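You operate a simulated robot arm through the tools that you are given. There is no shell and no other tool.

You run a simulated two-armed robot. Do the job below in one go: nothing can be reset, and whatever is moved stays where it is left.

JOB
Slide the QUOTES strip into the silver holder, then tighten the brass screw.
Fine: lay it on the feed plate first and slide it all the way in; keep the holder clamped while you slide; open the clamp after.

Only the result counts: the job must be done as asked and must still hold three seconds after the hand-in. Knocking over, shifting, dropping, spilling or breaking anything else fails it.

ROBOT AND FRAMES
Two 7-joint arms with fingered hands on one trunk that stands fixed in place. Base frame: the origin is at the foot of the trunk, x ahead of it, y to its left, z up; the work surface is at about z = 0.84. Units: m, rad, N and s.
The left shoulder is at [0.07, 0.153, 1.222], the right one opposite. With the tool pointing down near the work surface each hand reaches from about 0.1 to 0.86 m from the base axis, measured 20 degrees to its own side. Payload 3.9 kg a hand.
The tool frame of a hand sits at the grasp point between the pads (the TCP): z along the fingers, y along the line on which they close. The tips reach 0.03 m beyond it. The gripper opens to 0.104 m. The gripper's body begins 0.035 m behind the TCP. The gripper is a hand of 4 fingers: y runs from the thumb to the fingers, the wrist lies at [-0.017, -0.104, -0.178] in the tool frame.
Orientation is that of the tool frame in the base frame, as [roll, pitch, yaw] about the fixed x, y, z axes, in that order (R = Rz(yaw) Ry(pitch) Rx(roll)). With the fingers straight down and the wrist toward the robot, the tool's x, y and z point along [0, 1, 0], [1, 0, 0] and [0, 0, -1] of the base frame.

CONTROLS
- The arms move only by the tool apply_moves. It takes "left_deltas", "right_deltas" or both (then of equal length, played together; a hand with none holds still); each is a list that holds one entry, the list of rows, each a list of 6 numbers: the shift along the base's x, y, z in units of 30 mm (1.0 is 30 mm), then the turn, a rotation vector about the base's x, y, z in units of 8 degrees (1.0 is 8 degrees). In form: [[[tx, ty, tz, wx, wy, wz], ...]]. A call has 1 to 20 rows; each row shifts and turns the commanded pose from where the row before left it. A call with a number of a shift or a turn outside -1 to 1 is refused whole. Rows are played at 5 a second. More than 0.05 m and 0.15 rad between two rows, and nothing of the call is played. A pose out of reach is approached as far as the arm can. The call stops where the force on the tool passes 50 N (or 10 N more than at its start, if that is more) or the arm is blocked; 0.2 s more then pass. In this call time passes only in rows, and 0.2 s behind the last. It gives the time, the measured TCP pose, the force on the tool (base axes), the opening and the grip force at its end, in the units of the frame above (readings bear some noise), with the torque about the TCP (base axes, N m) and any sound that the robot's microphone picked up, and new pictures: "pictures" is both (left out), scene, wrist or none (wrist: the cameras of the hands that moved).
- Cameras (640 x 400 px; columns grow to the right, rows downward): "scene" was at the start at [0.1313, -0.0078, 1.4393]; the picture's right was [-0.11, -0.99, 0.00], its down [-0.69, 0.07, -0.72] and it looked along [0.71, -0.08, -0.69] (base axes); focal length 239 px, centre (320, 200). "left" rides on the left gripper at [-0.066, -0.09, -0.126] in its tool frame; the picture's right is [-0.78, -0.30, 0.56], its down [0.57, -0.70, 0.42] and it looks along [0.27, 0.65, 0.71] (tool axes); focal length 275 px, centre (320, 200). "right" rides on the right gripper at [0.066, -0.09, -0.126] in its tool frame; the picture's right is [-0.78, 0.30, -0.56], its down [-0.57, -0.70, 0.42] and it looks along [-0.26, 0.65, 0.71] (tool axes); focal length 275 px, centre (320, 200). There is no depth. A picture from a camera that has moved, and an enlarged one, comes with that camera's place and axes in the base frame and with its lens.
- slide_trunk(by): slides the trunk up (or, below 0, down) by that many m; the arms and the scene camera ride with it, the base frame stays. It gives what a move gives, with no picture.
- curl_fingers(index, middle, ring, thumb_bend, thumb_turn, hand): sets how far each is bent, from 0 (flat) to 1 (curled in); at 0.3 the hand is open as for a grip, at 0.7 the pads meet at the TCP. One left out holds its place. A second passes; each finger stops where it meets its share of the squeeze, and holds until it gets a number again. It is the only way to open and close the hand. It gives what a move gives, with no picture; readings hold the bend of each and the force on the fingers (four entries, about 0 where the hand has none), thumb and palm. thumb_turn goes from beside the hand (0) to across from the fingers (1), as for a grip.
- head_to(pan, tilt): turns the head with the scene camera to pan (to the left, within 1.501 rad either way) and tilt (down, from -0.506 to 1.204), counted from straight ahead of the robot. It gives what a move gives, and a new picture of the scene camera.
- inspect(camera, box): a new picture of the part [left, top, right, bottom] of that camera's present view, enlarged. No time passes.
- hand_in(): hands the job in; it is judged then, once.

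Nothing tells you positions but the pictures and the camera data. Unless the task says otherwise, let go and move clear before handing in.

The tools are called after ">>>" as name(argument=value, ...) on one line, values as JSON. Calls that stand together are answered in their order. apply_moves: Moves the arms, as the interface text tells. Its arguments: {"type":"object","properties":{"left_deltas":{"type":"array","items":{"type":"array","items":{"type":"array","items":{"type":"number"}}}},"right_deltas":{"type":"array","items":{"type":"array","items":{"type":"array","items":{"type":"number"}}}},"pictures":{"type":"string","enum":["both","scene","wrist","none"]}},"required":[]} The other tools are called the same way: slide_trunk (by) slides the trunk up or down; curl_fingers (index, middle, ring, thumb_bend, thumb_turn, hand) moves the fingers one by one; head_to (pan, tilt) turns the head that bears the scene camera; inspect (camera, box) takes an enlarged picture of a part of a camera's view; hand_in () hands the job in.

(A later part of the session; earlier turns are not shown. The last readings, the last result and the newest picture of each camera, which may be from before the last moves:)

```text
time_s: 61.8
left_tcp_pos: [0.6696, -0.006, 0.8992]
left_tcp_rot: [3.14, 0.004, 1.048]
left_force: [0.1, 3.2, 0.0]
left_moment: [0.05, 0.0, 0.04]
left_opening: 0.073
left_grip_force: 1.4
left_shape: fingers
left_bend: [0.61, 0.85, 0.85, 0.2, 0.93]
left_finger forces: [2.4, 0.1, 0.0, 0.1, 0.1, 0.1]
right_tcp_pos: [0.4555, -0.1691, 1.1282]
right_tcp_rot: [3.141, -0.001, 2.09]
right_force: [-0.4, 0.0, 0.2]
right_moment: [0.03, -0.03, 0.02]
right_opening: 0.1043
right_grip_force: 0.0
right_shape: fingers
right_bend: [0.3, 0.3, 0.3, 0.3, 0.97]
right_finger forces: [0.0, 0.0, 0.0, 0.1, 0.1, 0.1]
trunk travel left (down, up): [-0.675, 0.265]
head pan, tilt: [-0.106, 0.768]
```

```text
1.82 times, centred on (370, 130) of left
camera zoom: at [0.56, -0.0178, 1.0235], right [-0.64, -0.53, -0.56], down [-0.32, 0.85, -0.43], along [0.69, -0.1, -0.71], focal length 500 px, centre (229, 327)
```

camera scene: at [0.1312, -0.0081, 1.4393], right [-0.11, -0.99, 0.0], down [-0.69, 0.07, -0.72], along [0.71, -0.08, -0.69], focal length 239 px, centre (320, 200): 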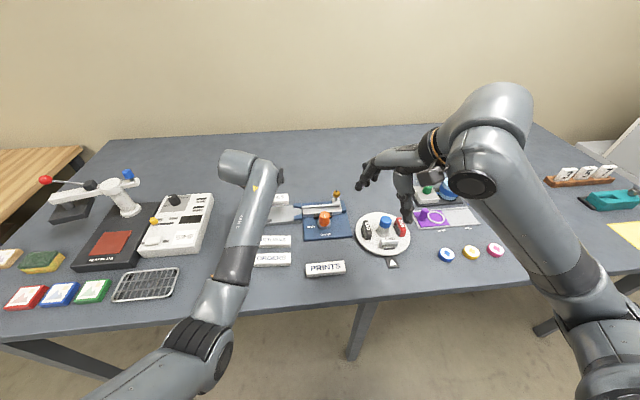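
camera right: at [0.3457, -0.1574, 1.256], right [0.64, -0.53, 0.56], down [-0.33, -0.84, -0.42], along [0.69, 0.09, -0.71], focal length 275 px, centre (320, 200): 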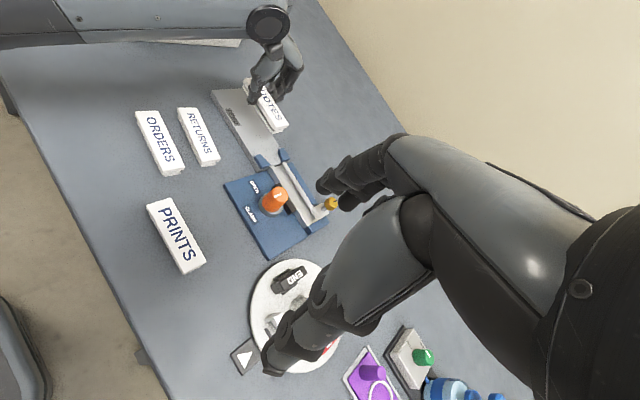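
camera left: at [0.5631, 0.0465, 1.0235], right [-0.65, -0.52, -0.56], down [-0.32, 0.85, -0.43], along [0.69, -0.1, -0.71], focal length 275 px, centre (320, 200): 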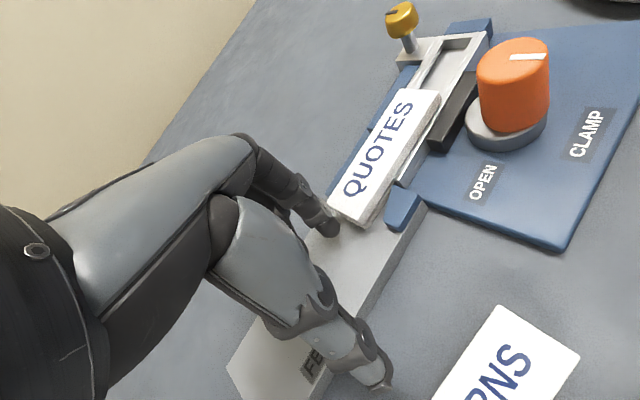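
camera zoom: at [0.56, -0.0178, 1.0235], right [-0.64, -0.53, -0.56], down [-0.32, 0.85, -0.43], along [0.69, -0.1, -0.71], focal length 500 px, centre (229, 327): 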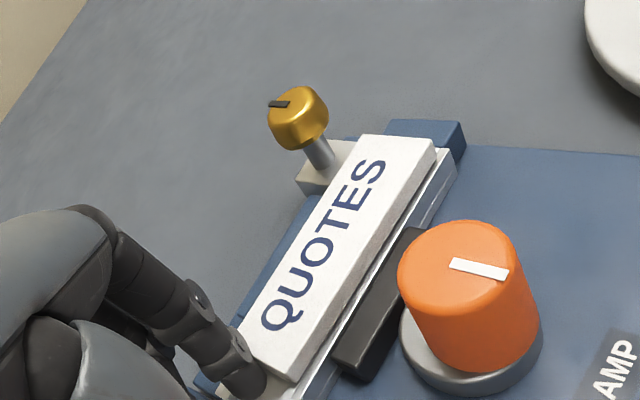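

The force has risen to about 3 N and the strip has practically stopped. One more small push will confirm the end stop.

>>> apply_moves(left_deltas=[[[0, -0.05, 0, 0, 0, 0], [0, -0.03, 0, 0, 0, 0]]], pictures="none")

>>> inspect(camera="scene", box=[305, 185, 345, 220])

```text
time_s: 62.4
left_tcp_pos: [0.6698, -0.0067, 0.8979]
left_tcp_rot: [3.141, 0.001, 1.048]
left_force: [0.3, 5.5, 0.2]
left_moment: [0.1, 0.0, 0.05]
left_opening: 0.0705
left_grip_force: 2.7
left_shape: fingers
left_bend: [0.63, 0.85, 0.85, 0.2, 0.93]
left_finger forces: [5.7, 0.0, 0.0, 0.0, 0.0, 0.0]
right_tcp_pos: [0.4557, -0.1689, 1.1299]
right_tcp_rot: [-3.141, -0.002, 2.092]
right_force: [-0.3, -0.2, -0.1]
right_moment: [0.0, 0.02, 0.0]
right_opening: 0.1043
right_grip_force: 0.1
right_shape: fingers
right_bend: [0.3, 0.3, 0.3, 0.3, 0.97]
right_finger forces: [0.0, 0.0, 0.0, 0.1, 0.0, 0.1]
trunk travel left (down, up): [-0.675, 0.265]
head pan, tilt: [-0.106, 0.768]
```

```text
11.43 times, centred on (325, 202) of scene
camera zoom: at [0.1312, -0.0065, 1.4394], right [-0.11, -0.99, 0.0], down [-0.69, 0.07, -0.72], along [0.71, -0.08, -0.69], focal length 2734 px, centre (263, 171)
```

zoom: 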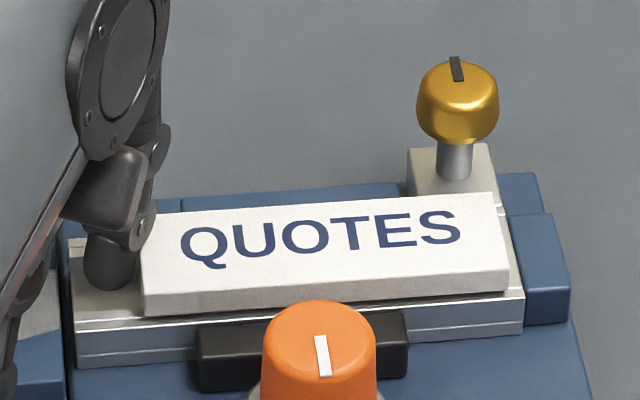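

The strip is against the end stop (5.7 N with no further motion). I will back the finger out, lift, and park the left hand to the left with its camera watching the screw.

>>> apply_moves(left_deltas=[[[0, 0.4, 0, 0, 0, 0], [0, 0.5, 0, 0, 0, 0], [0, 0.3, 0.6, 0, 0, 0], [0, 0, 1, 0, 0, 0], [0, 0, 1, 0, 0, 0], [-0.524, 0.93, 0.81, 0, 0, -0.75], [-0.524, 0.93, 0.81, 0, 0, -0.75], [-0.524, 0.93, 0.81, 0, 0, -0.75], [-0.524, 0.93, 0.81, 0, 0, -0.75], [-0.524, 0.93, 0.81, 0, 0, -0.75], [-0.524, 0.93, 0.81, 0, 0, -0.75], [-0.524, 0.93, 0.81, 0, 0, -0.75]]], pictures="both")

>>> inspect(camera="scene", box=[290, 180, 350, 230])

>>> inspect(camera="scene", box=[235, 225, 315, 295])

```text
time_s: 65.0
left_tcp_pos: [0.5592, 0.2213, 1.1461]
left_tcp_rot: [3.14, 0.005, 0.309]
left_force: [-0.3, 0.9, 0.5]
left_moment: [-0.01, 0.0, 0.0]
left_opening: 0.0746
left_grip_force: 0.0
left_shape: fingers
left_bend: [0.6, 0.85, 0.85, 0.2, 0.93]
left_finger forces: [0.0, 0.0, 0.0, 0.0, 0.1, 0.0]
right_tcp_pos: [0.4542, -0.1694, 1.1294]
right_tcp_rot: [-3.14, 0.002, 2.088]
right_force: [0.3, -0.1, -0.3]
right_moment: [-0.01, 0.01, 0.04]
right_opening: 0.1045
right_grip_force: 0.1
right_shape: fingers
right_bend: [0.3, 0.3, 0.3, 0.3, 0.97]
right_finger forces: [0.0, 0.1, 0.0, 0.0, 0.0, 0.0]
trunk travel left (down, up): [-0.675, 0.265]
head pan, tilt: [-0.106, 0.768]
camera scene: at [0.1305, -0.0063, 1.4394], right [-0.11, -0.99, 0.0], down [-0.69, 0.07, -0.72], along [0.72, -0.08, -0.69], focal length 239 px, centre (320, 200)
camera left: at [0.4699, 0.2861, 1.2723], right [-0.83, 0.04, -0.56], down [0.33, 0.84, -0.43], along [0.45, -0.54, -0.71], focal length 275 px, centre (320, 200)
```

scene: 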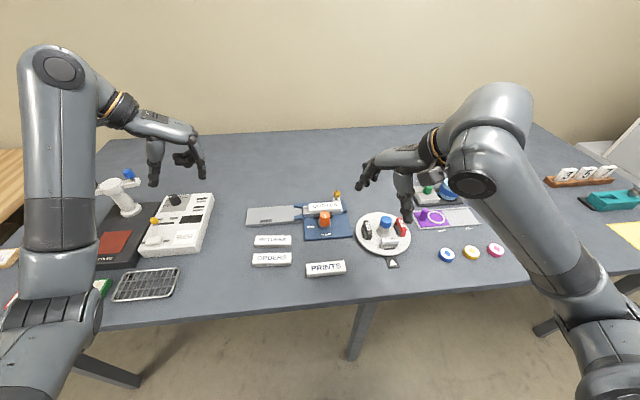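
left: 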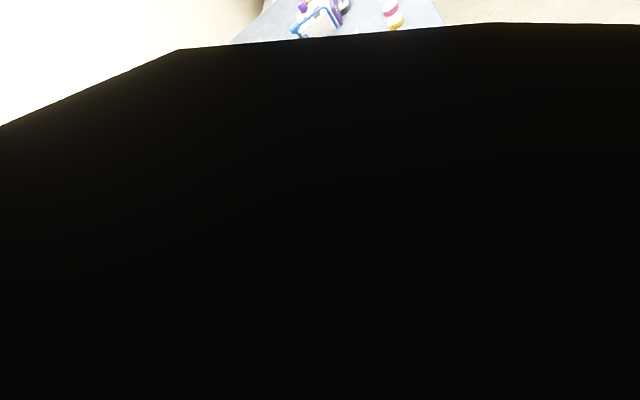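

```text
8.00 times, centred on (320, 205) of scene
camera zoom: at [0.1305, -0.0063, 1.4394], right [-0.11, -0.99, 0.0], down [-0.69, 0.07, -0.72], along [0.72, -0.08, -0.69], focal length 1914 px, centre (320, 160)
```

zoom: 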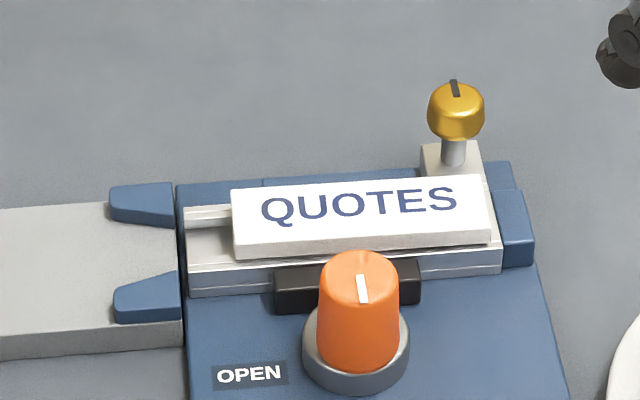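

```text
5.71 times, centred on (275, 260) of scene
camera zoom: at [0.1305, -0.0063, 1.4394], right [-0.11, -0.99, 0.0], down [-0.69, 0.07, -0.72], along [0.72, -0.08, -0.69], focal length 1367 px, centre (577, -143)
```

zoom: 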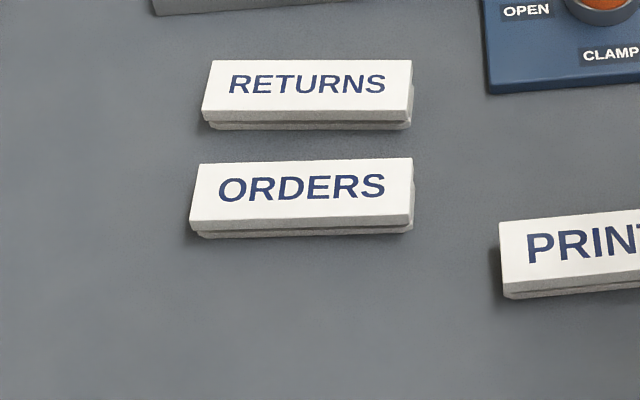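

QUOTES is fully seated in the clamped holder. Next is the brass screw at about (0.710, -0.125) with its head at z ≈ 0.897–0.909; I will bring the right hand above it, pre-turned for a clockwise stroke.

>>> apply_moves(right_deltas=[[[0.85, 0.15, -0.3, 0, 0, 0.3], [0.85, 0.15, -0.3, 0, 0, 0.3], [0.85, 0.15, -0.3, 0, 0, 0.3], [0.85, 0.15, -0.3, 0, 0, 0.3], [0.85, 0.15, -0.3, 0, 0, 0.3], [0.85, 0.15, -0.3, 0, 0, 0.3], [0.85, 0.15, -0.3, 0, 0, 0.3], [0.85, 0.15, -0.3, 0, 0, 0.3], [0.85, 0.15, -0.3, 0, 0, 0.3], [0.85, 0.15, -0.3, 0, 0, 0.3]]], left_deltas=[[[0, 0.2, 0.3, 0, 0, 0], [0, 0.2, 0.3, 0, 0, 0], [0, 0.2, 0.3, 0, 0, 0], [0, 0.2, 0.3, 0, 0, 0], [0, 0.2, 0.3, 0, 0, 0], [0, 0.2, 0.3, 0, 0, 0], [0, 0.2, 0.3, 0, 0, 0], [0, 0.2, 0.3, 0, 0, 0], [0, 0, 0, 0, 0, 0], [0, 0, 0, 0, 0, 0]]], pictures="both")

```text
time_s: 67.2
left_tcp_pos: [0.5608, 0.2711, 1.2169]
left_tcp_rot: [3.139, 0.004, 0.315]
left_force: [-0.1, 0.9, -1.0]
left_moment: [0.0, 0.01, 0.01]
left_opening: 0.0747
left_grip_force: 0.0
left_shape: fingers
left_bend: [0.6, 0.85, 0.85, 0.2, 0.93]
left_finger forces: [0.1, 0.0, 0.1, 0.0, 0.0, 0.0]
right_tcp_pos: [0.7131, -0.1239, 1.039]
right_tcp_rot: [-3.139, 0.0, 2.509]
right_force: [0.0, 1.0, -1.2]
right_moment: [-0.01, 0.02, -0.03]
right_opening: 0.1041
right_grip_force: 0.0
right_shape: fingers
right_bend: [0.3, 0.3, 0.3, 0.3, 0.97]
right_finger forces: [0.0, 0.1, 0.1, 0.1, 0.1, 0.0]
trunk travel left (down, up): [-0.675, 0.265]
head pan, tilt: [-0.106, 0.768]
camera scene: at [0.1328, -0.0066, 1.4392], right [-0.11, -0.99, 0.0], down [-0.69, 0.07, -0.72], along [0.71, -0.08, -0.7], focal length 239 px, centre (320, 200)
camera right: at [0.6078, -0.1577, 1.1658], right [0.8, -0.22, 0.56], down [0.05, -0.9, -0.42], along [0.6, 0.37, -0.72], focal length 275 px, centre (320, 200)
camera left: at [0.4721, 0.3364, 1.3423], right [-0.83, 0.04, -0.55], down [0.33, 0.84, -0.43], along [0.45, -0.54, -0.71], focal length 275 px, centre (320, 200)
```

scene: 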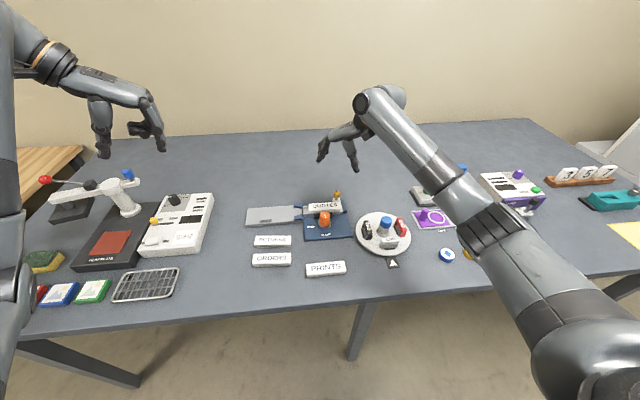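
right: 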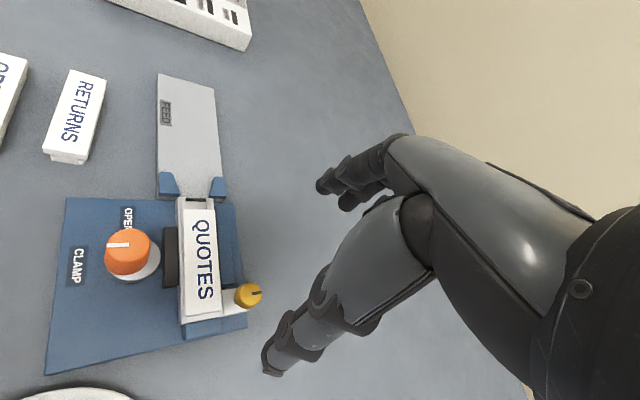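
left: 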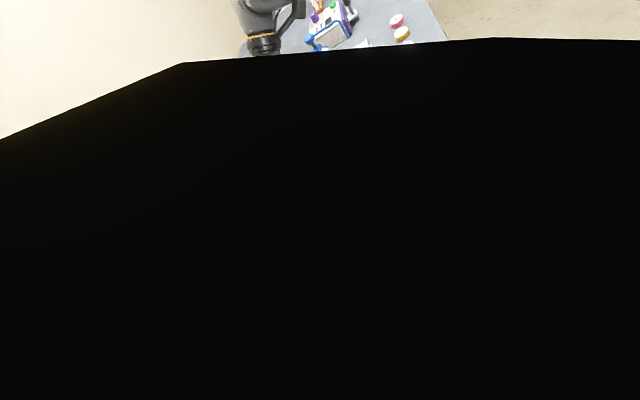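

The screw shows at (0.7105, -0.1255), matching my estimate. The left view is blocked by its own thumb, so I will reopen the left hand, then lower the right hand partway.

>>> curl_fingers(hand="left", index=0.3, middle=0.3, ring=0.3, thumb_bend=0.3, thumb_turn=0.97)

>>> apply_moves(right_deltas=[[[-0.08, -0.05, -0.9, 0, 0, 0], [0, 0, -0.9, 0, 0, 0], [0, 0, -0.9, 0, 0, 0]]], pictures="both")

>>> inspect(camera="left", box=[290, 100, 430, 220])

>>> inspect(camera="right", box=[180, 130, 420, 370])

```text
time_s: 68.2
left_tcp_pos: [0.5603, 0.2699, 1.2171]
left_tcp_rot: [3.14, 0.001, 0.313]
left_force: [-0.3, 0.8, 0.5]
left_moment: [-0.01, 0.04, 0.0]
left_opening: 0.1052
left_grip_force: 0.2
left_shape: fingers
left_bend: [0.3, 0.3, 0.3, 0.3, 0.94]
left_finger forces: [0.0, 0.1, 0.0, 0.0, 0.0, 0.1]
right_tcp_pos: [0.7121, -0.1248, 1.0399]
right_tcp_rot: [-3.139, 0.001, 2.509]
right_force: [0.3, 0.4, 0.3]
right_moment: [0.01, -0.01, -0.03]
right_opening: 0.1042
right_grip_force: 0.1
right_shape: fingers
right_bend: [0.3, 0.3, 0.3, 0.3, 0.97]
right_finger forces: [0.0, 0.0, 0.0, 0.1, 0.1, 0.1]
trunk travel left (down, up): [-0.675, 0.265]
head pan, tilt: [-0.106, 0.768]
```

```text
time_s: 69.0
left_tcp_pos: [0.5598, 0.271, 1.2178]
left_tcp_rot: [3.14, 0.002, 0.311]
left_force: [0.6, 0.0, 0.2]
left_moment: [0.01, -0.01, 0.0]
left_opening: 0.1048
left_grip_force: 0.1
left_shape: fingers
left_bend: [0.3, 0.3, 0.3, 0.3, 0.94]
left_finger forces: [0.1, 0.0, 0.0, 0.1, 0.1, 0.0]
right_tcp_pos: [0.7078, -0.127, 0.9562]
right_tcp_rot: [-3.141, 0.0, 2.508]
right_force: [-0.1, 0.2, 0.3]
right_moment: [-0.01, -0.03, 0.0]
right_opening: 0.1043
right_grip_force: 0.0
right_shape: fingers
right_bend: [0.3, 0.3, 0.3, 0.3, 0.97]
right_finger forces: [0.0, 0.1, 0.1, 0.0, 0.0, 0.0]
trunk travel left (down, up): [-0.675, 0.265]
head pan, tilt: [-0.106, 0.768]
camera scene: at [0.1317, -0.0077, 1.4393], right [-0.11, -0.99, 0.0], down [-0.69, 0.07, -0.72], along [0.71, -0.08, -0.7], focal length 239 px, centre (320, 200)
camera right: at [0.6028, -0.1598, 1.0826], right [0.8, -0.22, 0.56], down [0.05, -0.9, -0.42], along [0.6, 0.37, -0.71], focal length 275 px, centre (320, 200)
```

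scene: 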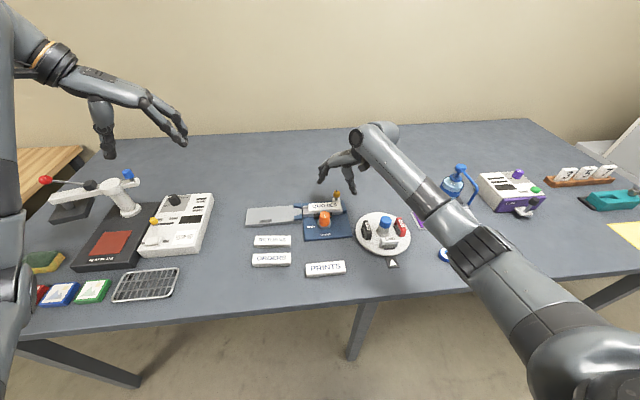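
right: 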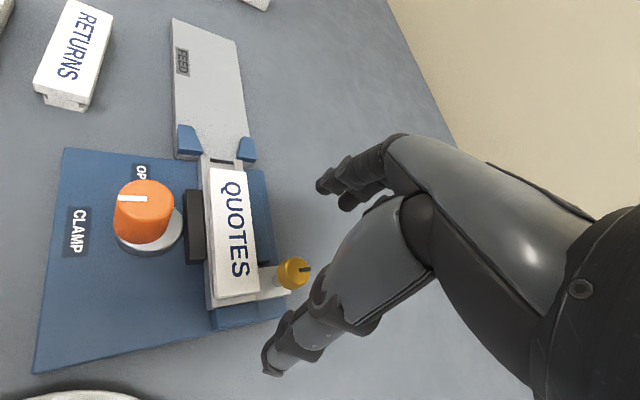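

```text
3.33 times, centred on (360, 160) of left
camera zoom: at [0.4712, 0.3353, 1.3429], right [-0.83, 0.04, -0.56], down [0.33, 0.84, -0.43], along [0.45, -0.54, -0.71], focal length 918 px, centre (187, 333)
```

zoom: 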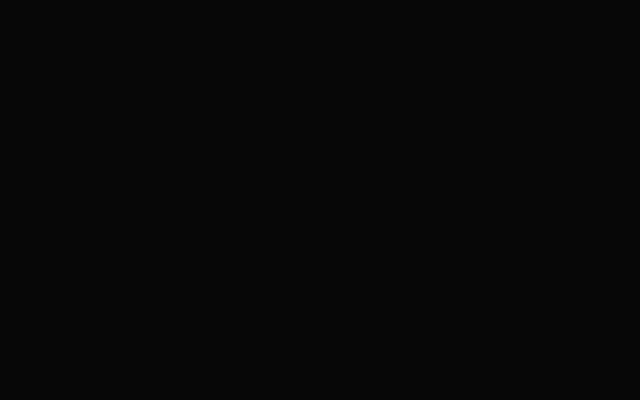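

```text
1.67 times, centred on (300, 250) of right
camera zoom: at [0.6028, -0.1598, 1.0826], right [0.8, -0.22, 0.56], down [0.05, -0.9, -0.42], along [0.6, 0.37, -0.71], focal length 459 px, centre (353, 117)
```

zoom: 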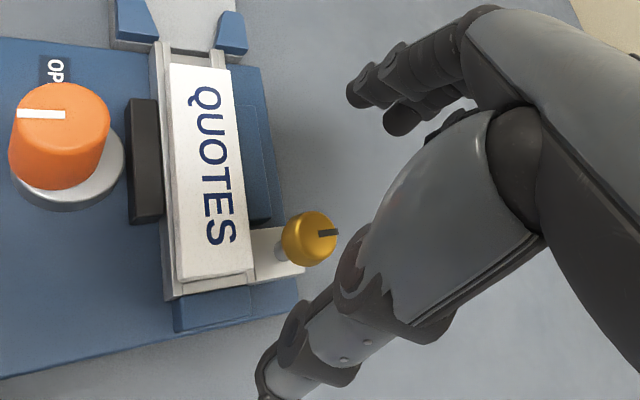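

The screw will come to the grasp point as I descend. I will shift 2 mm and lower to TCP z ≈ 0.915, keeping tips above the strip.

>>> apply_moves(right_deltas=[[[0.08, 0, -0.6, 0, 0, 0], [0, 0, -0.5, 0, 0, 0], [0, 0, -0.27, 0, 0, 0]]], pictures="none")

>>> inspect(camera="right", box=[200, 150, 420, 370])

>>> inspect(camera="scene", box=[305, 165, 375, 225])

```text
time_s: 69.8
left_tcp_pos: [0.56, 0.2706, 1.2188]
left_tcp_rot: [3.14, 0.004, 0.313]
left_force: [0.3, -0.1, -0.4]
left_moment: [0.01, 0.01, 0.01]
left_opening: 0.1049
left_grip_force: 0.1
left_shape: fingers
left_bend: [0.3, 0.3, 0.3, 0.3, 0.94]
left_finger forces: [0.0, 0.0, 0.0, 0.0, 0.0, 0.2]
right_tcp_pos: [0.7102, -0.1272, 0.9172]
right_tcp_rot: [-3.141, 0.0, 2.508]
right_force: [-0.5, 0.3, 0.9]
right_moment: [-0.01, 0.01, -0.01]
right_opening: 0.1043
right_grip_force: 0.1
right_shape: fingers
right_bend: [0.3, 0.3, 0.3, 0.3, 0.97]
right_finger forces: [0.1, 0.0, 0.0, 0.0, 0.1, 0.1]
trunk travel left (down, up): [-0.675, 0.265]
head pan, tilt: [-0.106, 0.768]
```

```text
1.82 times, centred on (310, 260) of right
camera zoom: at [0.6054, -0.1609, 1.0435], right [0.8, -0.22, 0.56], down [0.05, -0.9, -0.42], along [0.6, 0.37, -0.71], focal length 500 px, centre (338, 91)
```

zoom: 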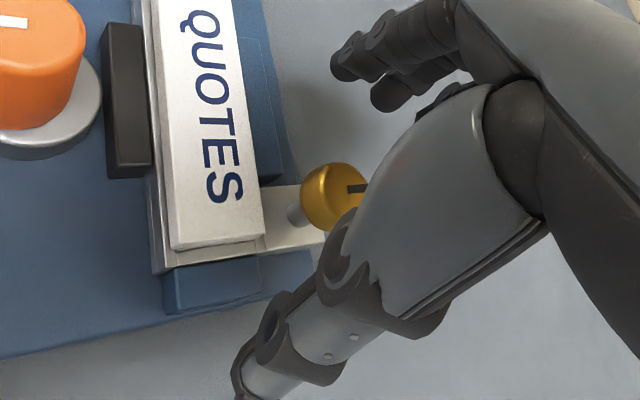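

```text
6.67 times, centred on (340, 195) of scene
camera zoom: at [0.1312, -0.0077, 1.4394], right [-0.11, -0.99, 0.0], down [-0.69, 0.07, -0.72], along [0.71, -0.08, -0.69], focal length 1595 px, centre (187, 233)
```

zoom: 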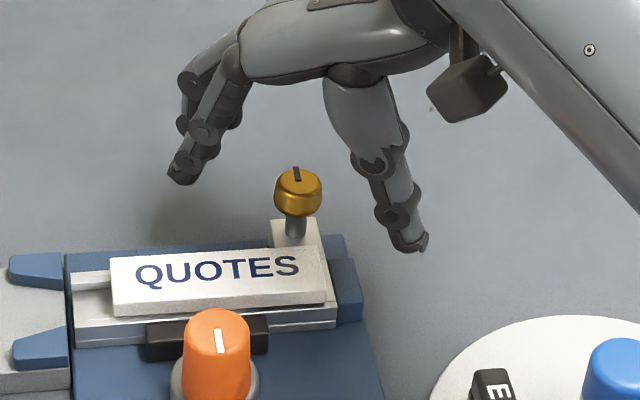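

The hand is centred on the screw to within a few millimetres. I will close the fingers and thumb on the brass head.

>>> curl_fingers(hand="right", index=0.62, middle=0.62, ring=0.62, thumb_bend=0.7)

>>> inspect(camera="right", box=[200, 150, 420, 370])

>>> inspect(camera="scene", box=[305, 165, 375, 225])

```text
time_s: 70.8
left_tcp_pos: [0.5594, 0.2716, 1.2172]
left_tcp_rot: [3.139, 0.003, 0.312]
left_force: [-0.2, 0.4, 0.1]
left_moment: [0.0, -0.04, 0.0]
left_opening: 0.1052
left_grip_force: 0.1
left_shape: fingers
left_bend: [0.3, 0.3, 0.3, 0.3, 0.94]
left_finger forces: [0.1, 0.0, 0.0, 0.0, 0.1, 0.0]
right_tcp_pos: [0.7108, -0.1287, 0.9167]
right_tcp_rot: [-3.139, -0.001, 2.508]
right_force: [0.8, -0.4, -0.3]
right_moment: [0.01, -0.04, 0.01]
right_opening: 0.0164
right_grip_force: 1.6
right_shape: fingers
right_bend: [0.62, 0.61, 0.62, 0.68, 0.97]
right_finger forces: [0.1, 1.6, 0.0, 0.0, 1.6, 0.0]
trunk travel left (down, up): [-0.675, 0.265]
head pan, tilt: [-0.106, 0.768]
```

```text
1.82 times, centred on (310, 260) of right
camera zoom: at [0.6055, -0.1609, 1.0435], right [0.8, -0.22, 0.56], down [0.05, -0.9, -0.42], along [0.6, 0.37, -0.71], focal length 500 px, centre (338, 91)
```

zoom: 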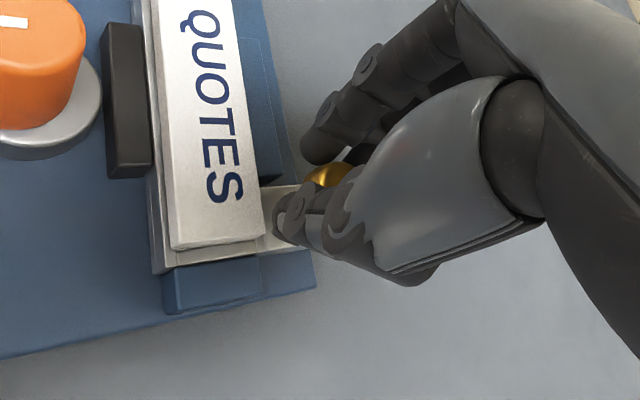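

```text
6.67 times, centred on (340, 195) of scene
camera zoom: at [0.1314, -0.0078, 1.4393], right [-0.11, -0.99, 0.0], down [-0.69, 0.07, -0.72], along [0.71, -0.08, -0.7], focal length 1595 px, centre (187, 233)
```

zoom: 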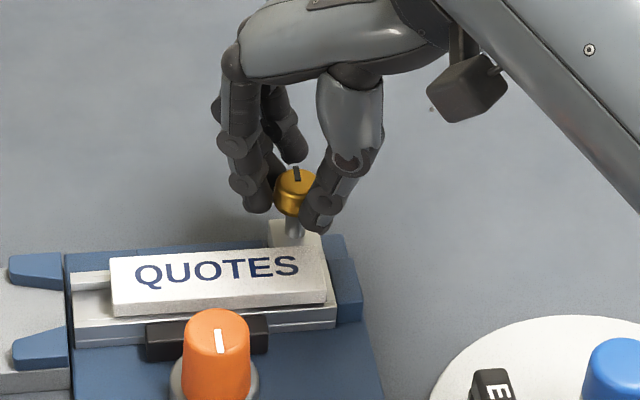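

The middle finger and thumb hold the brass head evenly, and the scene camera can see its slot mark. I will firm the grip and start turning clockwise.

>>> curl_fingers(hand="right", index=0.66, middle=0.68, ring=0.64, thumb_bend=0.76)

>>> apply_moves(right_deltas=[[[0, 0, 0, 0, 0, -0.8], [0, 0, 0, 0, 0, -0.8], [0, 0, 0, 0, 0, -0.8], [0, 0, 0, 0, 0, -0.8], [0, 0, 0, 0, 0, -0.8]]], pictures="none")

>>> inspect(camera="scene", box=[305, 165, 375, 225])

>>> inspect(camera="right", box=[200, 150, 420, 370])

```text
time_s: 71.8
left_tcp_pos: [0.5588, 0.2702, 1.2167]
left_tcp_rot: [3.138, 0.003, 0.312]
left_force: [0.0, 0.0, 0.0]
left_moment: [0.03, 0.02, 0.04]
left_opening: 0.1052
left_grip_force: 0.0
left_shape: fingers
left_bend: [0.3, 0.3, 0.3, 0.3, 0.94]
left_finger forces: [0.1, 0.0, 0.0, 0.0, 0.0, 0.1]
right_tcp_pos: [0.7118, -0.1271, 0.917]
right_tcp_rot: [-3.141, -0.001, 2.508]
right_force: [1.1, 0.1, 0.2]
right_moment: [0.02, -0.06, 0.02]
right_opening: 0.0108
right_grip_force: 7.2
right_shape: fingers
right_bend: [0.64, 0.62, 0.64, 0.71, 0.96]
right_finger forces: [1.3, 6.7, 0.1, 0.1, 6.5, 0.1]
trunk travel left (down, up): [-0.675, 0.265]
head pan, tilt: [-0.106, 0.768]
```

```text
time_s: 73.0
left_tcp_pos: [0.5597, 0.2725, 1.2176]
left_tcp_rot: [3.14, 0.002, 0.312]
left_force: [0.4, -0.3, 0.5]
left_moment: [-0.02, 0.0, -0.01]
left_opening: 0.105
left_grip_force: 0.1
left_shape: fingers
left_bend: [0.3, 0.3, 0.3, 0.3, 0.94]
left_finger forces: [0.1, 0.0, 0.0, 0.0, 0.1, 0.1]
right_tcp_pos: [0.7119, -0.1257, 0.9167]
right_tcp_rot: [-3.141, 0.002, 1.948]
right_force: [0.4, 1.8, -0.1]
right_moment: [0.05, -0.06, 0.03]
right_opening: 0.0102
right_grip_force: 7.9
right_shape: fingers
right_bend: [0.64, 0.63, 0.64, 0.71, 0.95]
right_finger forces: [2.2, 6.5, 0.1, 0.1, 7.1, 0.0]
trunk travel left (down, up): [-0.675, 0.265]
head pan, tilt: [-0.106, 0.768]
```

```text
6.67 times, centred on (340, 195) of scene
camera zoom: at [0.1313, -0.0069, 1.4394], right [-0.11, -0.99, 0.0], down [-0.69, 0.07, -0.72], along [0.71, -0.08, -0.69], focal length 1595 px, centre (187, 233)
```

zoom: 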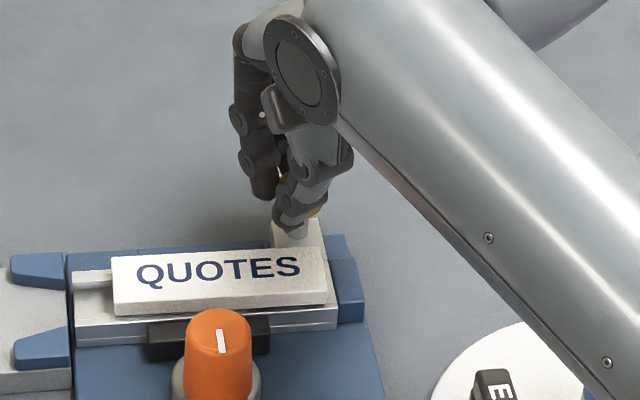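

```text
1.82 times, centred on (310, 260) of right
camera zoom: at [0.6048, -0.0974, 1.0437], right [0.56, -0.61, 0.56], down [-0.44, -0.79, -0.42], along [0.7, -0.01, -0.71], focal length 500 px, centre (338, 91)
```

zoom: 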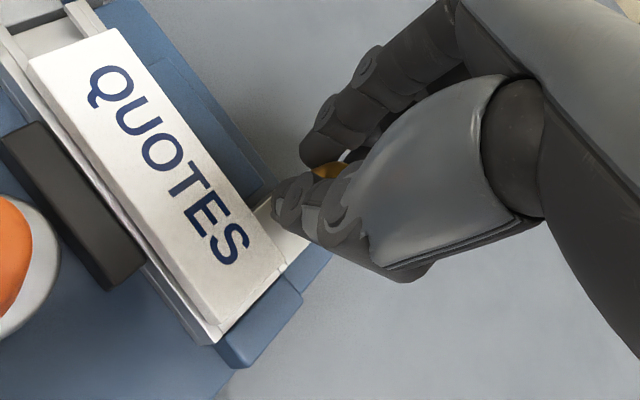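

The turn is smooth with hardly any torque. I will continue this stroke about 60° more.

>>> apply_moves(right_deltas=[[[0, 0, 0, 0, 0, -0.85], [0, 0, 0, 0, 0, -0.85], [0, 0, 0, 0, 0, -0.85], [0, 0, 0, 0, 0, -0.85], [0, 0, 0, 0, 0, -0.85], [0, 0, 0, 0, 0, -0.85], [0, 0, 0, 0, 0, -0.85], [0, 0, 0, 0, 0, -0.85], [0, 0, 0, 0, 0, -0.85]]], pictures="none")

>>> inspect(camera="scene", box=[305, 165, 375, 225])

>>> inspect(camera="right", box=[200, 150, 420, 370])

```text
time_s: 75.0
left_tcp_pos: [0.5608, 0.273, 1.2161]
left_tcp_rot: [3.139, 0.005, 0.314]
left_force: [0.6, 0.1, -0.5]
left_moment: [0.02, -0.01, 0.01]
left_opening: 0.1051
left_grip_force: 0.1
left_shape: fingers
left_bend: [0.3, 0.3, 0.3, 0.3, 0.94]
left_finger forces: [0.0, 0.0, 0.0, 0.1, 0.0, 0.0]
right_tcp_pos: [0.7125, -0.1238, 0.917]
right_tcp_rot: [3.14, 0.002, 0.881]
right_force: [10.8, 9.2, 4.6]
right_moment: [0.18, -0.38, 0.27]
right_opening: 0.01
right_grip_force: 11.5
right_shape: fingers
right_bend: [0.62, 0.61, 0.64, 0.72, 0.96]
right_finger forces: [9.2, 6.6, 0.0, 0.1, 7.1, 0.1]
trunk travel left (down, up): [-0.675, 0.265]
head pan, tilt: [-0.106, 0.768]
```

```text
6.67 times, centred on (340, 195) of scene
camera zoom: at [0.1331, -0.0049, 1.4392], right [-0.11, -0.99, 0.0], down [-0.69, 0.07, -0.72], along [0.71, -0.08, -0.7], focal length 1595 px, centre (187, 233)
```

zoom: 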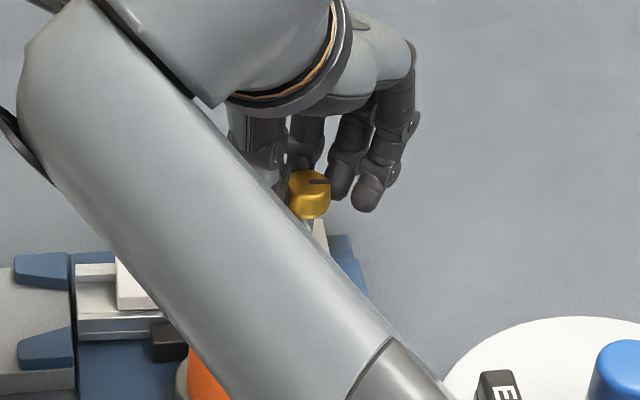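

```text
1.82 times, centred on (310, 260) of right
camera zoom: at [0.6863, -0.0157, 1.0443], right [-0.27, -0.79, 0.56], down [-0.9, 0.0, -0.43], along [0.33, -0.62, -0.71], focal length 500 px, centre (338, 91)
```

zoom: 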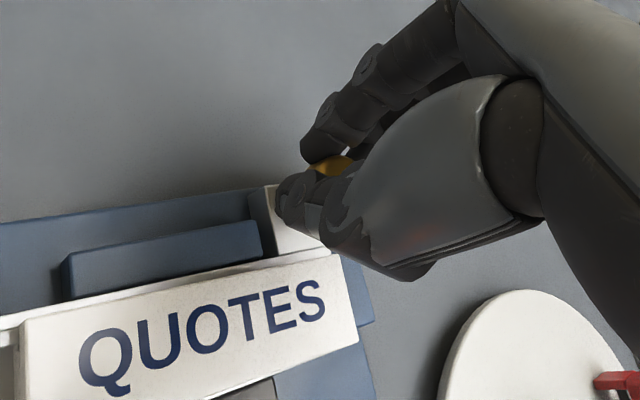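

The slot mark has turned about 90° clockwise (now toward -y), and torque has risen to 0.27 N·m. I will release and look at the head closely.

>>> curl_fingers(hand="right", index=0.3, middle=0.3, ring=0.3, thumb_bend=0.3)

>>> inspect(camera="scene", box=[325, 175, 365, 210])

>>> inspect(camera="right", box=[200, 150, 420, 370])

```text
time_s: 76.0
left_tcp_pos: [0.559, 0.2701, 1.2161]
left_tcp_rot: [3.139, 0.004, 0.311]
left_force: [-0.4, -0.2, 0.3]
left_moment: [-0.01, -0.02, -0.01]
left_opening: 0.105
left_grip_force: 0.1
left_shape: fingers
left_bend: [0.3, 0.3, 0.3, 0.3, 0.94]
left_finger forces: [0.0, 0.1, 0.0, 0.0, 0.0, 0.0]
right_tcp_pos: [0.7121, -0.1269, 0.9169]
right_tcp_rot: [-3.14, -0.001, 0.884]
right_force: [0.0, 0.3, -0.3]
right_moment: [0.0, 0.02, -0.02]
right_opening: 0.1043
right_grip_force: 0.0
right_shape: fingers
right_bend: [0.3, 0.3, 0.3, 0.3, 0.97]
right_finger forces: [0.0, 0.0, 0.0, 0.0, 0.0, 0.2]
trunk travel left (down, up): [-0.675, 0.265]
head pan, tilt: [-0.106, 0.768]
```

```text
11.43 times, centred on (345, 192) of scene
camera zoom: at [0.1314, -0.0078, 1.4393], right [-0.11, -0.99, 0.0], down [-0.69, 0.07, -0.72], along [0.71, -0.08, -0.7], focal length 2734 px, centre (34, 286)
```

zoom: 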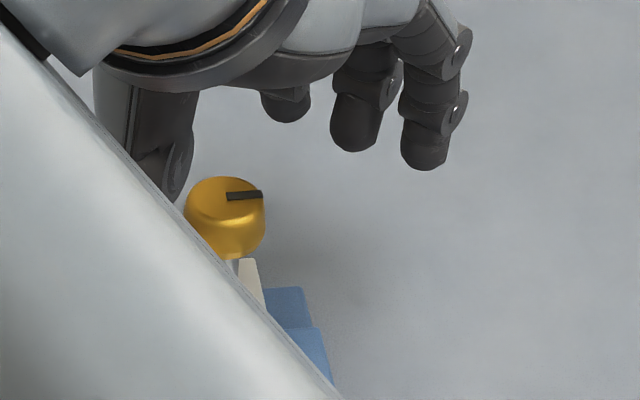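

```text
1.82 times, centred on (310, 260) of right
camera zoom: at [0.6849, -0.0189, 1.0436], right [-0.26, -0.79, 0.56], down [-0.91, 0.0, -0.42], along [0.33, -0.62, -0.71], focal length 500 px, centre (338, 91)
```

zoom: 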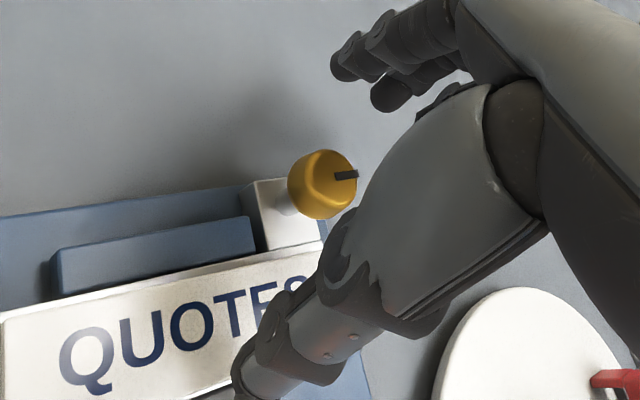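

The mark now points exactly toward -y, a 90° clockwise turn. To learn whether it is really tight, I will lift, turn the hand back, regrip and test for further travel.

>>> apply_moves(right_deltas=[[[0, 0, 1, 0, 0, 0], [0, 0, 0.3, 0, 0, 0.9], [0, 0, 0, 0, 0, 1], [0, 0, 0, 0, 0, 1], [0, 0, 0, 0, 0, 1], [0, 0, 0, 0, 0, 1], [0, 0, 0, 0, 0, 1], [0, 0, 0, 0, 0, 1], [0, 0, 0, 0, 0, 1], [0, 0, 0, 0, 0, 1], [0, 0, 0, 0, 0, 1], [0, 0, 0, 0, 0, 1], [0, 0, -0.3, 0, 0, 0], [0, 0, -1, 0, 0, 0]]], pictures="none")

>>> inspect(camera="scene", box=[305, 165, 375, 225])

>>> inspect(camera="right", box=[200, 150, 420, 370])

```text
time_s: 79.0
left_tcp_pos: [0.5613, 0.27, 1.2167]
left_tcp_rot: [3.139, 0.002, 0.312]
left_force: [-0.1, -0.3, 0.3]
left_moment: [0.02, 0.01, 0.01]
left_opening: 0.1052
left_grip_force: 0.0
left_shape: fingers
left_bend: [0.3, 0.3, 0.3, 0.3, 0.94]
left_finger forces: [0.1, 0.1, 0.0, 0.1, 0.0, 0.1]
right_tcp_pos: [0.7134, -0.1294, 0.9175]
right_tcp_rot: [-3.142, 0.0, 2.404]
right_force: [0.0, 0.2, -0.5]
right_moment: [-0.01, 0.0, -0.03]
right_opening: 0.1043
right_grip_force: 0.1
right_shape: fingers
right_bend: [0.3, 0.3, 0.3, 0.3, 0.97]
right_finger forces: [0.0, 0.0, 0.0, 0.0, 0.0, 0.0]
trunk travel left (down, up): [-0.675, 0.265]
head pan, tilt: [-0.106, 0.768]
```

```text
6.67 times, centred on (340, 195) of scene
camera zoom: at [0.132, -0.0079, 1.4393], right [-0.11, -0.99, 0.0], down [-0.69, 0.07, -0.72], along [0.71, -0.08, -0.7], focal length 1595 px, centre (187, 233)
```

zoom: 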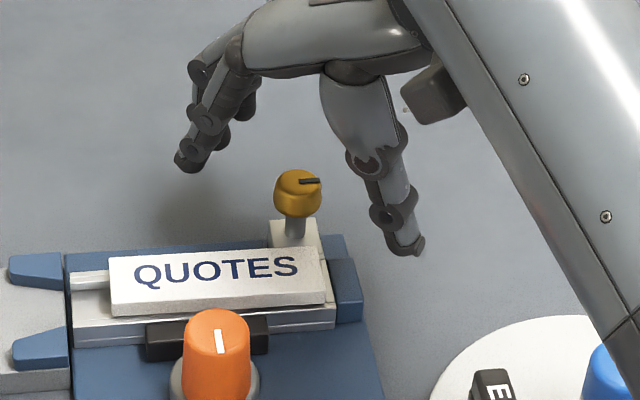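

```text
1.82 times, centred on (310, 260) of right
camera zoom: at [0.6044, -0.1509, 1.0447], right [0.77, -0.3, 0.56], down [-0.05, -0.9, -0.42], along [0.63, 0.3, -0.71], focal length 500 px, centre (338, 91)
```

zoom: 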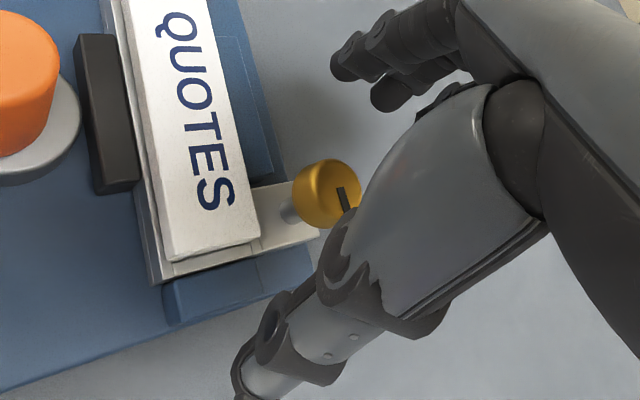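

I will shift 4 mm toward the robot to centre better on the screw, regrip, and turn again.

>>> apply_moves(right_deltas=[[[-0.12, 0.03, 0, 0, 0, 0]]], pictures="none")

>>> curl_fingers(hand="right", index=0.66, middle=0.66, ring=0.62, thumb_bend=0.75)

>>> inspect(camera="scene", box=[305, 165, 375, 225])

```text
time_s: 79.4
left_tcp_pos: [0.5587, 0.2708, 1.2173]
left_tcp_rot: [3.14, 0.004, 0.312]
left_force: [-0.3, 0.4, 0.7]
left_moment: [-0.01, 0.0, -0.02]
left_opening: 0.105
left_grip_force: 0.0
left_shape: fingers
left_bend: [0.3, 0.3, 0.3, 0.3, 0.94]
left_finger forces: [0.1, 0.1, 0.1, 0.0, 0.0, 0.0]
right_tcp_pos: [0.7074, -0.1265, 0.9185]
right_tcp_rot: [-3.141, 0.0, 2.404]
right_force: [-0.4, 0.1, 0.6]
right_moment: [-0.01, -0.01, 0.04]
right_opening: 0.104
right_grip_force: 0.0
right_shape: fingers
right_bend: [0.3, 0.3, 0.3, 0.3, 0.97]
right_finger forces: [0.1, 0.0, 0.0, 0.0, 0.1, 0.1]
trunk travel left (down, up): [-0.675, 0.265]
head pan, tilt: [-0.106, 0.768]
```

```text
time_s: 80.4
left_tcp_pos: [0.5606, 0.2723, 1.2173]
left_tcp_rot: [3.14, 0.003, 0.312]
left_force: [0.5, -0.4, 0.1]
left_moment: [0.0, 0.0, 0.01]
left_opening: 0.1052
left_grip_force: 0.0
left_shape: fingers
left_bend: [0.3, 0.3, 0.3, 0.3, 0.94]
left_finger forces: [0.0, 0.1, 0.1, 0.0, 0.0, 0.1]
right_tcp_pos: [0.7084, -0.1267, 0.9168]
right_tcp_rot: [-3.14, -0.001, 2.403]
right_force: [2.0, 1.7, 0.0]
right_moment: [0.06, -0.03, 0.03]
right_opening: 0.0058
right_grip_force: 5.5
right_shape: fingers
right_bend: [0.65, 0.62, 0.62, 0.72, 0.96]
right_finger forces: [0.8, 5.7, 0.0, 0.1, 4.0, 0.0]
trunk travel left (down, up): [-0.675, 0.265]
head pan, tilt: [-0.106, 0.768]
```

```text
6.67 times, centred on (340, 195) of scene
camera zoom: at [0.1315, -0.0072, 1.4393], right [-0.11, -0.99, 0.0], down [-0.69, 0.07, -0.72], along [0.71, -0.08, -0.7], focal length 1595 px, centre (187, 233)
```

zoom: 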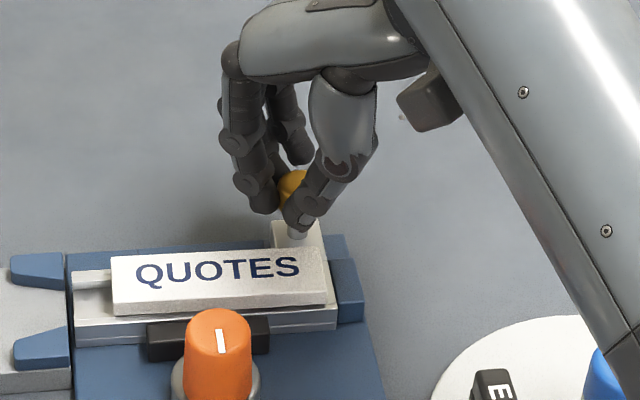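

The grip is balanced again. I will turn another -24° and check the torque.

>>> apply_moves(right_deltas=[[[0, 0, 0, 0, 0, -0.75], [0, 0, 0, 0, 0, -0.75], [0, 0, 0, 0, 0, -0.75], [0, 0, 0, 0, 0, -0.75]]], pictures="none")

>>> inspect(camera="right", box=[240, 200, 360, 320])

>>> inspect(camera="scene", box=[305, 165, 375, 225])

```text
time_s: 81.4
left_tcp_pos: [0.5595, 0.2715, 1.2177]
left_tcp_rot: [3.137, 0.005, 0.313]
left_force: [0.4, 0.5, 0.3]
left_moment: [-0.03, -0.02, -0.01]
left_opening: 0.1051
left_grip_force: 0.1
left_shape: fingers
left_bend: [0.3, 0.3, 0.3, 0.3, 0.94]
left_finger forces: [0.0, 0.1, 0.1, 0.0, 0.0, 0.1]
right_tcp_pos: [0.7082, -0.1243, 0.918]
right_tcp_rot: [3.14, 0.001, 1.985]
right_force: [0.7, 10.1, 2.2]
right_moment: [0.31, -0.1, 0.17]
right_opening: 0.0026
right_grip_force: 6.5
right_shape: fingers
right_bend: [0.65, 0.6, 0.62, 0.74, 0.96]
right_finger forces: [4.0, 6.2, 0.0, 0.0, 2.6, 0.0]
trunk travel left (down, up): [-0.675, 0.265]
head pan, tilt: [-0.106, 0.768]
```

```text
3.33 times, centred on (300, 260) of right
camera zoom: at [0.5996, -0.0999, 1.0452], right [0.58, -0.59, 0.56], down [-0.41, -0.81, -0.43], along [0.7, 0.02, -0.71], focal length 918 px, centre (387, 0)
```

zoom: 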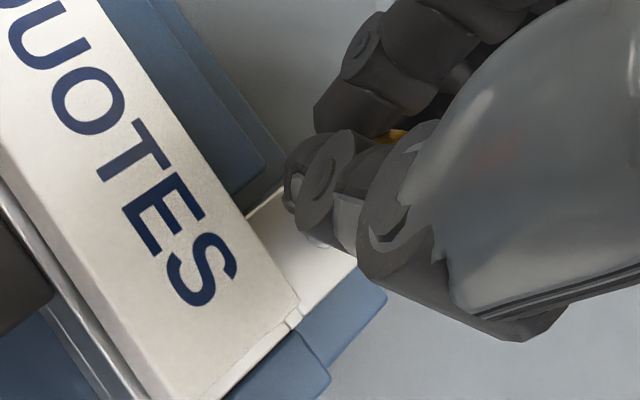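

```text
6.67 times, centred on (340, 195) of scene
camera zoom: at [0.1311, -0.0047, 1.4394], right [-0.11, -0.99, 0.0], down [-0.69, 0.07, -0.72], along [0.72, -0.08, -0.69], focal length 1595 px, centre (187, 233)
```

zoom: 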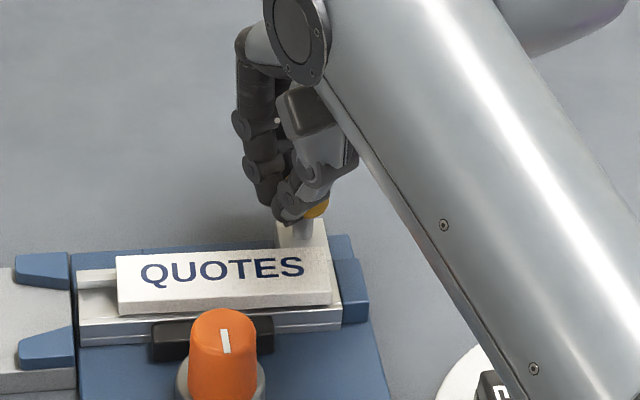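

Resistance came quickly this time (10 N, 0.17 N·m), suggesting the screw is tight. I will release and check whether the mark moved.

>>> curl_fingers(hand="right", index=0.3, middle=0.3, ring=0.3, thumb_bend=0.3)

>>> inspect(camera="scene", box=[325, 175, 365, 210])

>>> inspect(camera="right", box=[220, 170, 400, 350])

```text
time_s: 82.4
left_tcp_pos: [0.5598, 0.2693, 1.2169]
left_tcp_rot: [3.141, 0.004, 0.311]
left_force: [-0.1, -0.1, 0.0]
left_moment: [0.0, 0.0, 0.0]
left_opening: 0.1047
left_grip_force: 0.1
left_shape: fingers
left_bend: [0.3, 0.3, 0.3, 0.3, 0.94]
left_finger forces: [0.1, 0.1, 0.0, 0.0, 0.0, 0.1]
right_tcp_pos: [0.7082, -0.1277, 0.9184]
right_tcp_rot: [-3.141, 0.0, 1.985]
right_force: [0.2, 0.3, -0.4]
right_moment: [0.0, 0.03, -0.01]
right_opening: 0.1042
right_grip_force: 0.1
right_shape: fingers
right_bend: [0.3, 0.3, 0.3, 0.3, 0.97]
right_finger forces: [0.1, 0.0, 0.0, 0.1, 0.1, 0.1]
trunk travel left (down, up): [-0.675, 0.265]
head pan, tilt: [-0.106, 0.768]
```

```text
11.43 times, centred on (345, 192) of scene
camera zoom: at [0.1314, -0.0078, 1.4393], right [-0.11, -0.99, 0.0], down [-0.69, 0.07, -0.72], along [0.71, -0.08, -0.7], focal length 2734 px, centre (34, 286)
```

zoom: 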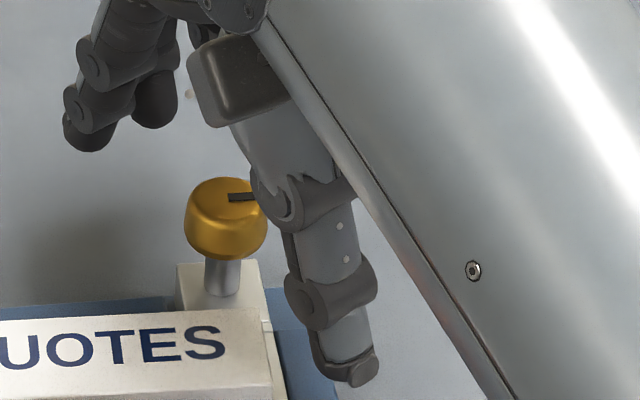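

```text
2.22 times, centred on (310, 260) of right
camera zoom: at [0.5998, -0.1032, 1.0442], right [0.58, -0.59, 0.56], down [-0.41, -0.81, -0.42], along [0.7, 0.02, -0.71], focal length 612 px, centre (342, 67)
```

zoom: 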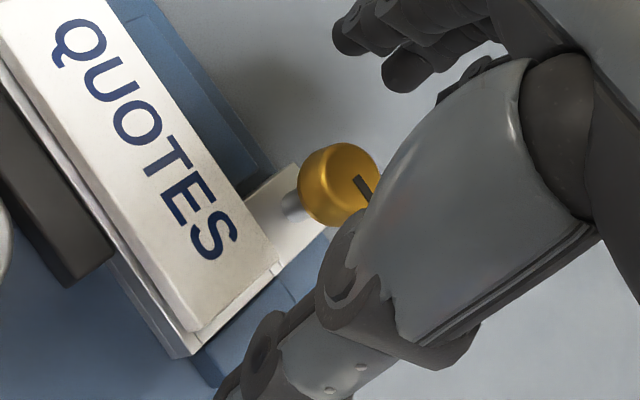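

The mark did not move, so the screw is at its tight stop (90° clockwise). Next I will lift and bring the right hand over the orange knob, pre-turned for the return turn to OPEN.

>>> apply_moves(right_deltas=[[[0, 0, 1, 0, 0, 0], [0, 0, 1, 0, 0, 0], [0, 0, 0.8, 0, 0, 0], [-0.5, 0.33, 0, 0, 0, 0.75], [-0.52, 0.33, 0, 0, 0, 0.75], [-0.52, 0.33, 0, 0, 0, 0.75], [-0.52, 0.33, 0, 0, 0, 0.75], [-0.52, 0.33, 0, 0, 0, 0.75], [-0.5, 0.33, 0, 0, 0, 0.75], [0, 0, -0.7, 0, 0, 0], [0, 0, -0.7, 0, 0, 0]]], pictures="none")

>>> inspect(camera="right", box=[180, 130, 420, 370])

>>> inspect(camera="scene", box=[285, 165, 375, 235])

```text
time_s: 84.8
left_tcp_pos: [0.5602, 0.2704, 1.2184]
left_tcp_rot: [3.139, 0.004, 0.313]
left_force: [0.7, 0.5, -0.5]
left_moment: [0.01, -0.02, -0.02]
left_opening: 0.105
left_grip_force: 0.1
left_shape: fingers
left_bend: [0.3, 0.3, 0.3, 0.3, 0.94]
left_finger forces: [0.1, 0.0, 0.0, 0.0, 0.0, 0.1]
right_tcp_pos: [0.6148, -0.0651, 0.9587]
right_tcp_rot: [3.141, 0.001, 2.613]
right_force: [0.4, -1.1, 0.5]
right_moment: [0.01, -0.01, -0.02]
right_opening: 0.1042
right_grip_force: 0.1
right_shape: fingers
right_bend: [0.3, 0.3, 0.3, 0.3, 0.97]
right_finger forces: [0.0, 0.0, 0.0, 0.0, 0.0, 0.0]
trunk travel left (down, up): [-0.675, 0.265]
head pan, tilt: [-0.106, 0.768]
```

```text
1.67 times, centred on (300, 250) of right
camera zoom: at [0.5138, -0.1086, 1.0849], right [0.82, -0.14, 0.56], down [0.14, -0.89, -0.42], along [0.56, 0.43, -0.71], focal length 459 px, centre (353, 117)
```

zoom: 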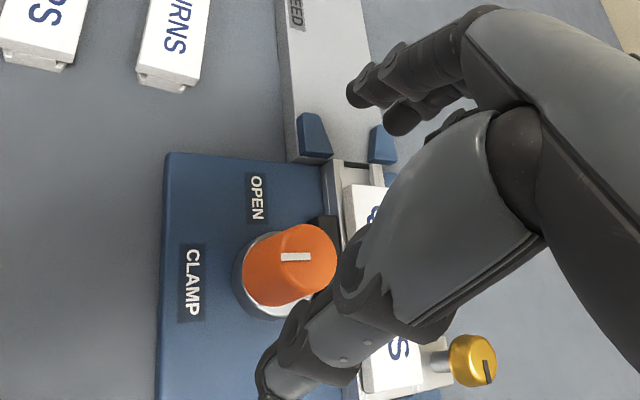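

```text
5.71 times, centred on (330, 200) of scene
camera zoom: at [0.1314, -0.0077, 1.4393], right [-0.11, -0.99, 0.0], down [-0.69, 0.07, -0.72], along [0.71, -0.08, -0.7], focal length 1367 px, centre (263, 200)
```

zoom: 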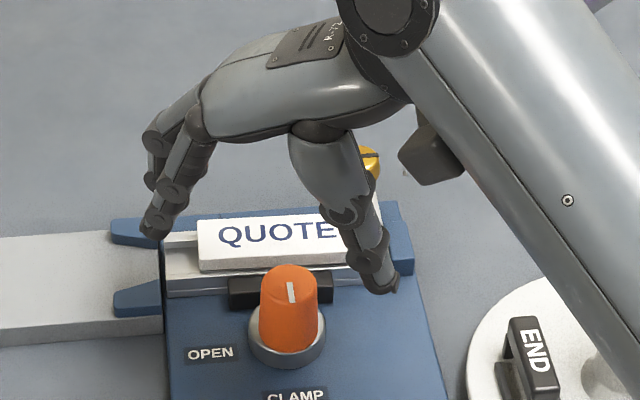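

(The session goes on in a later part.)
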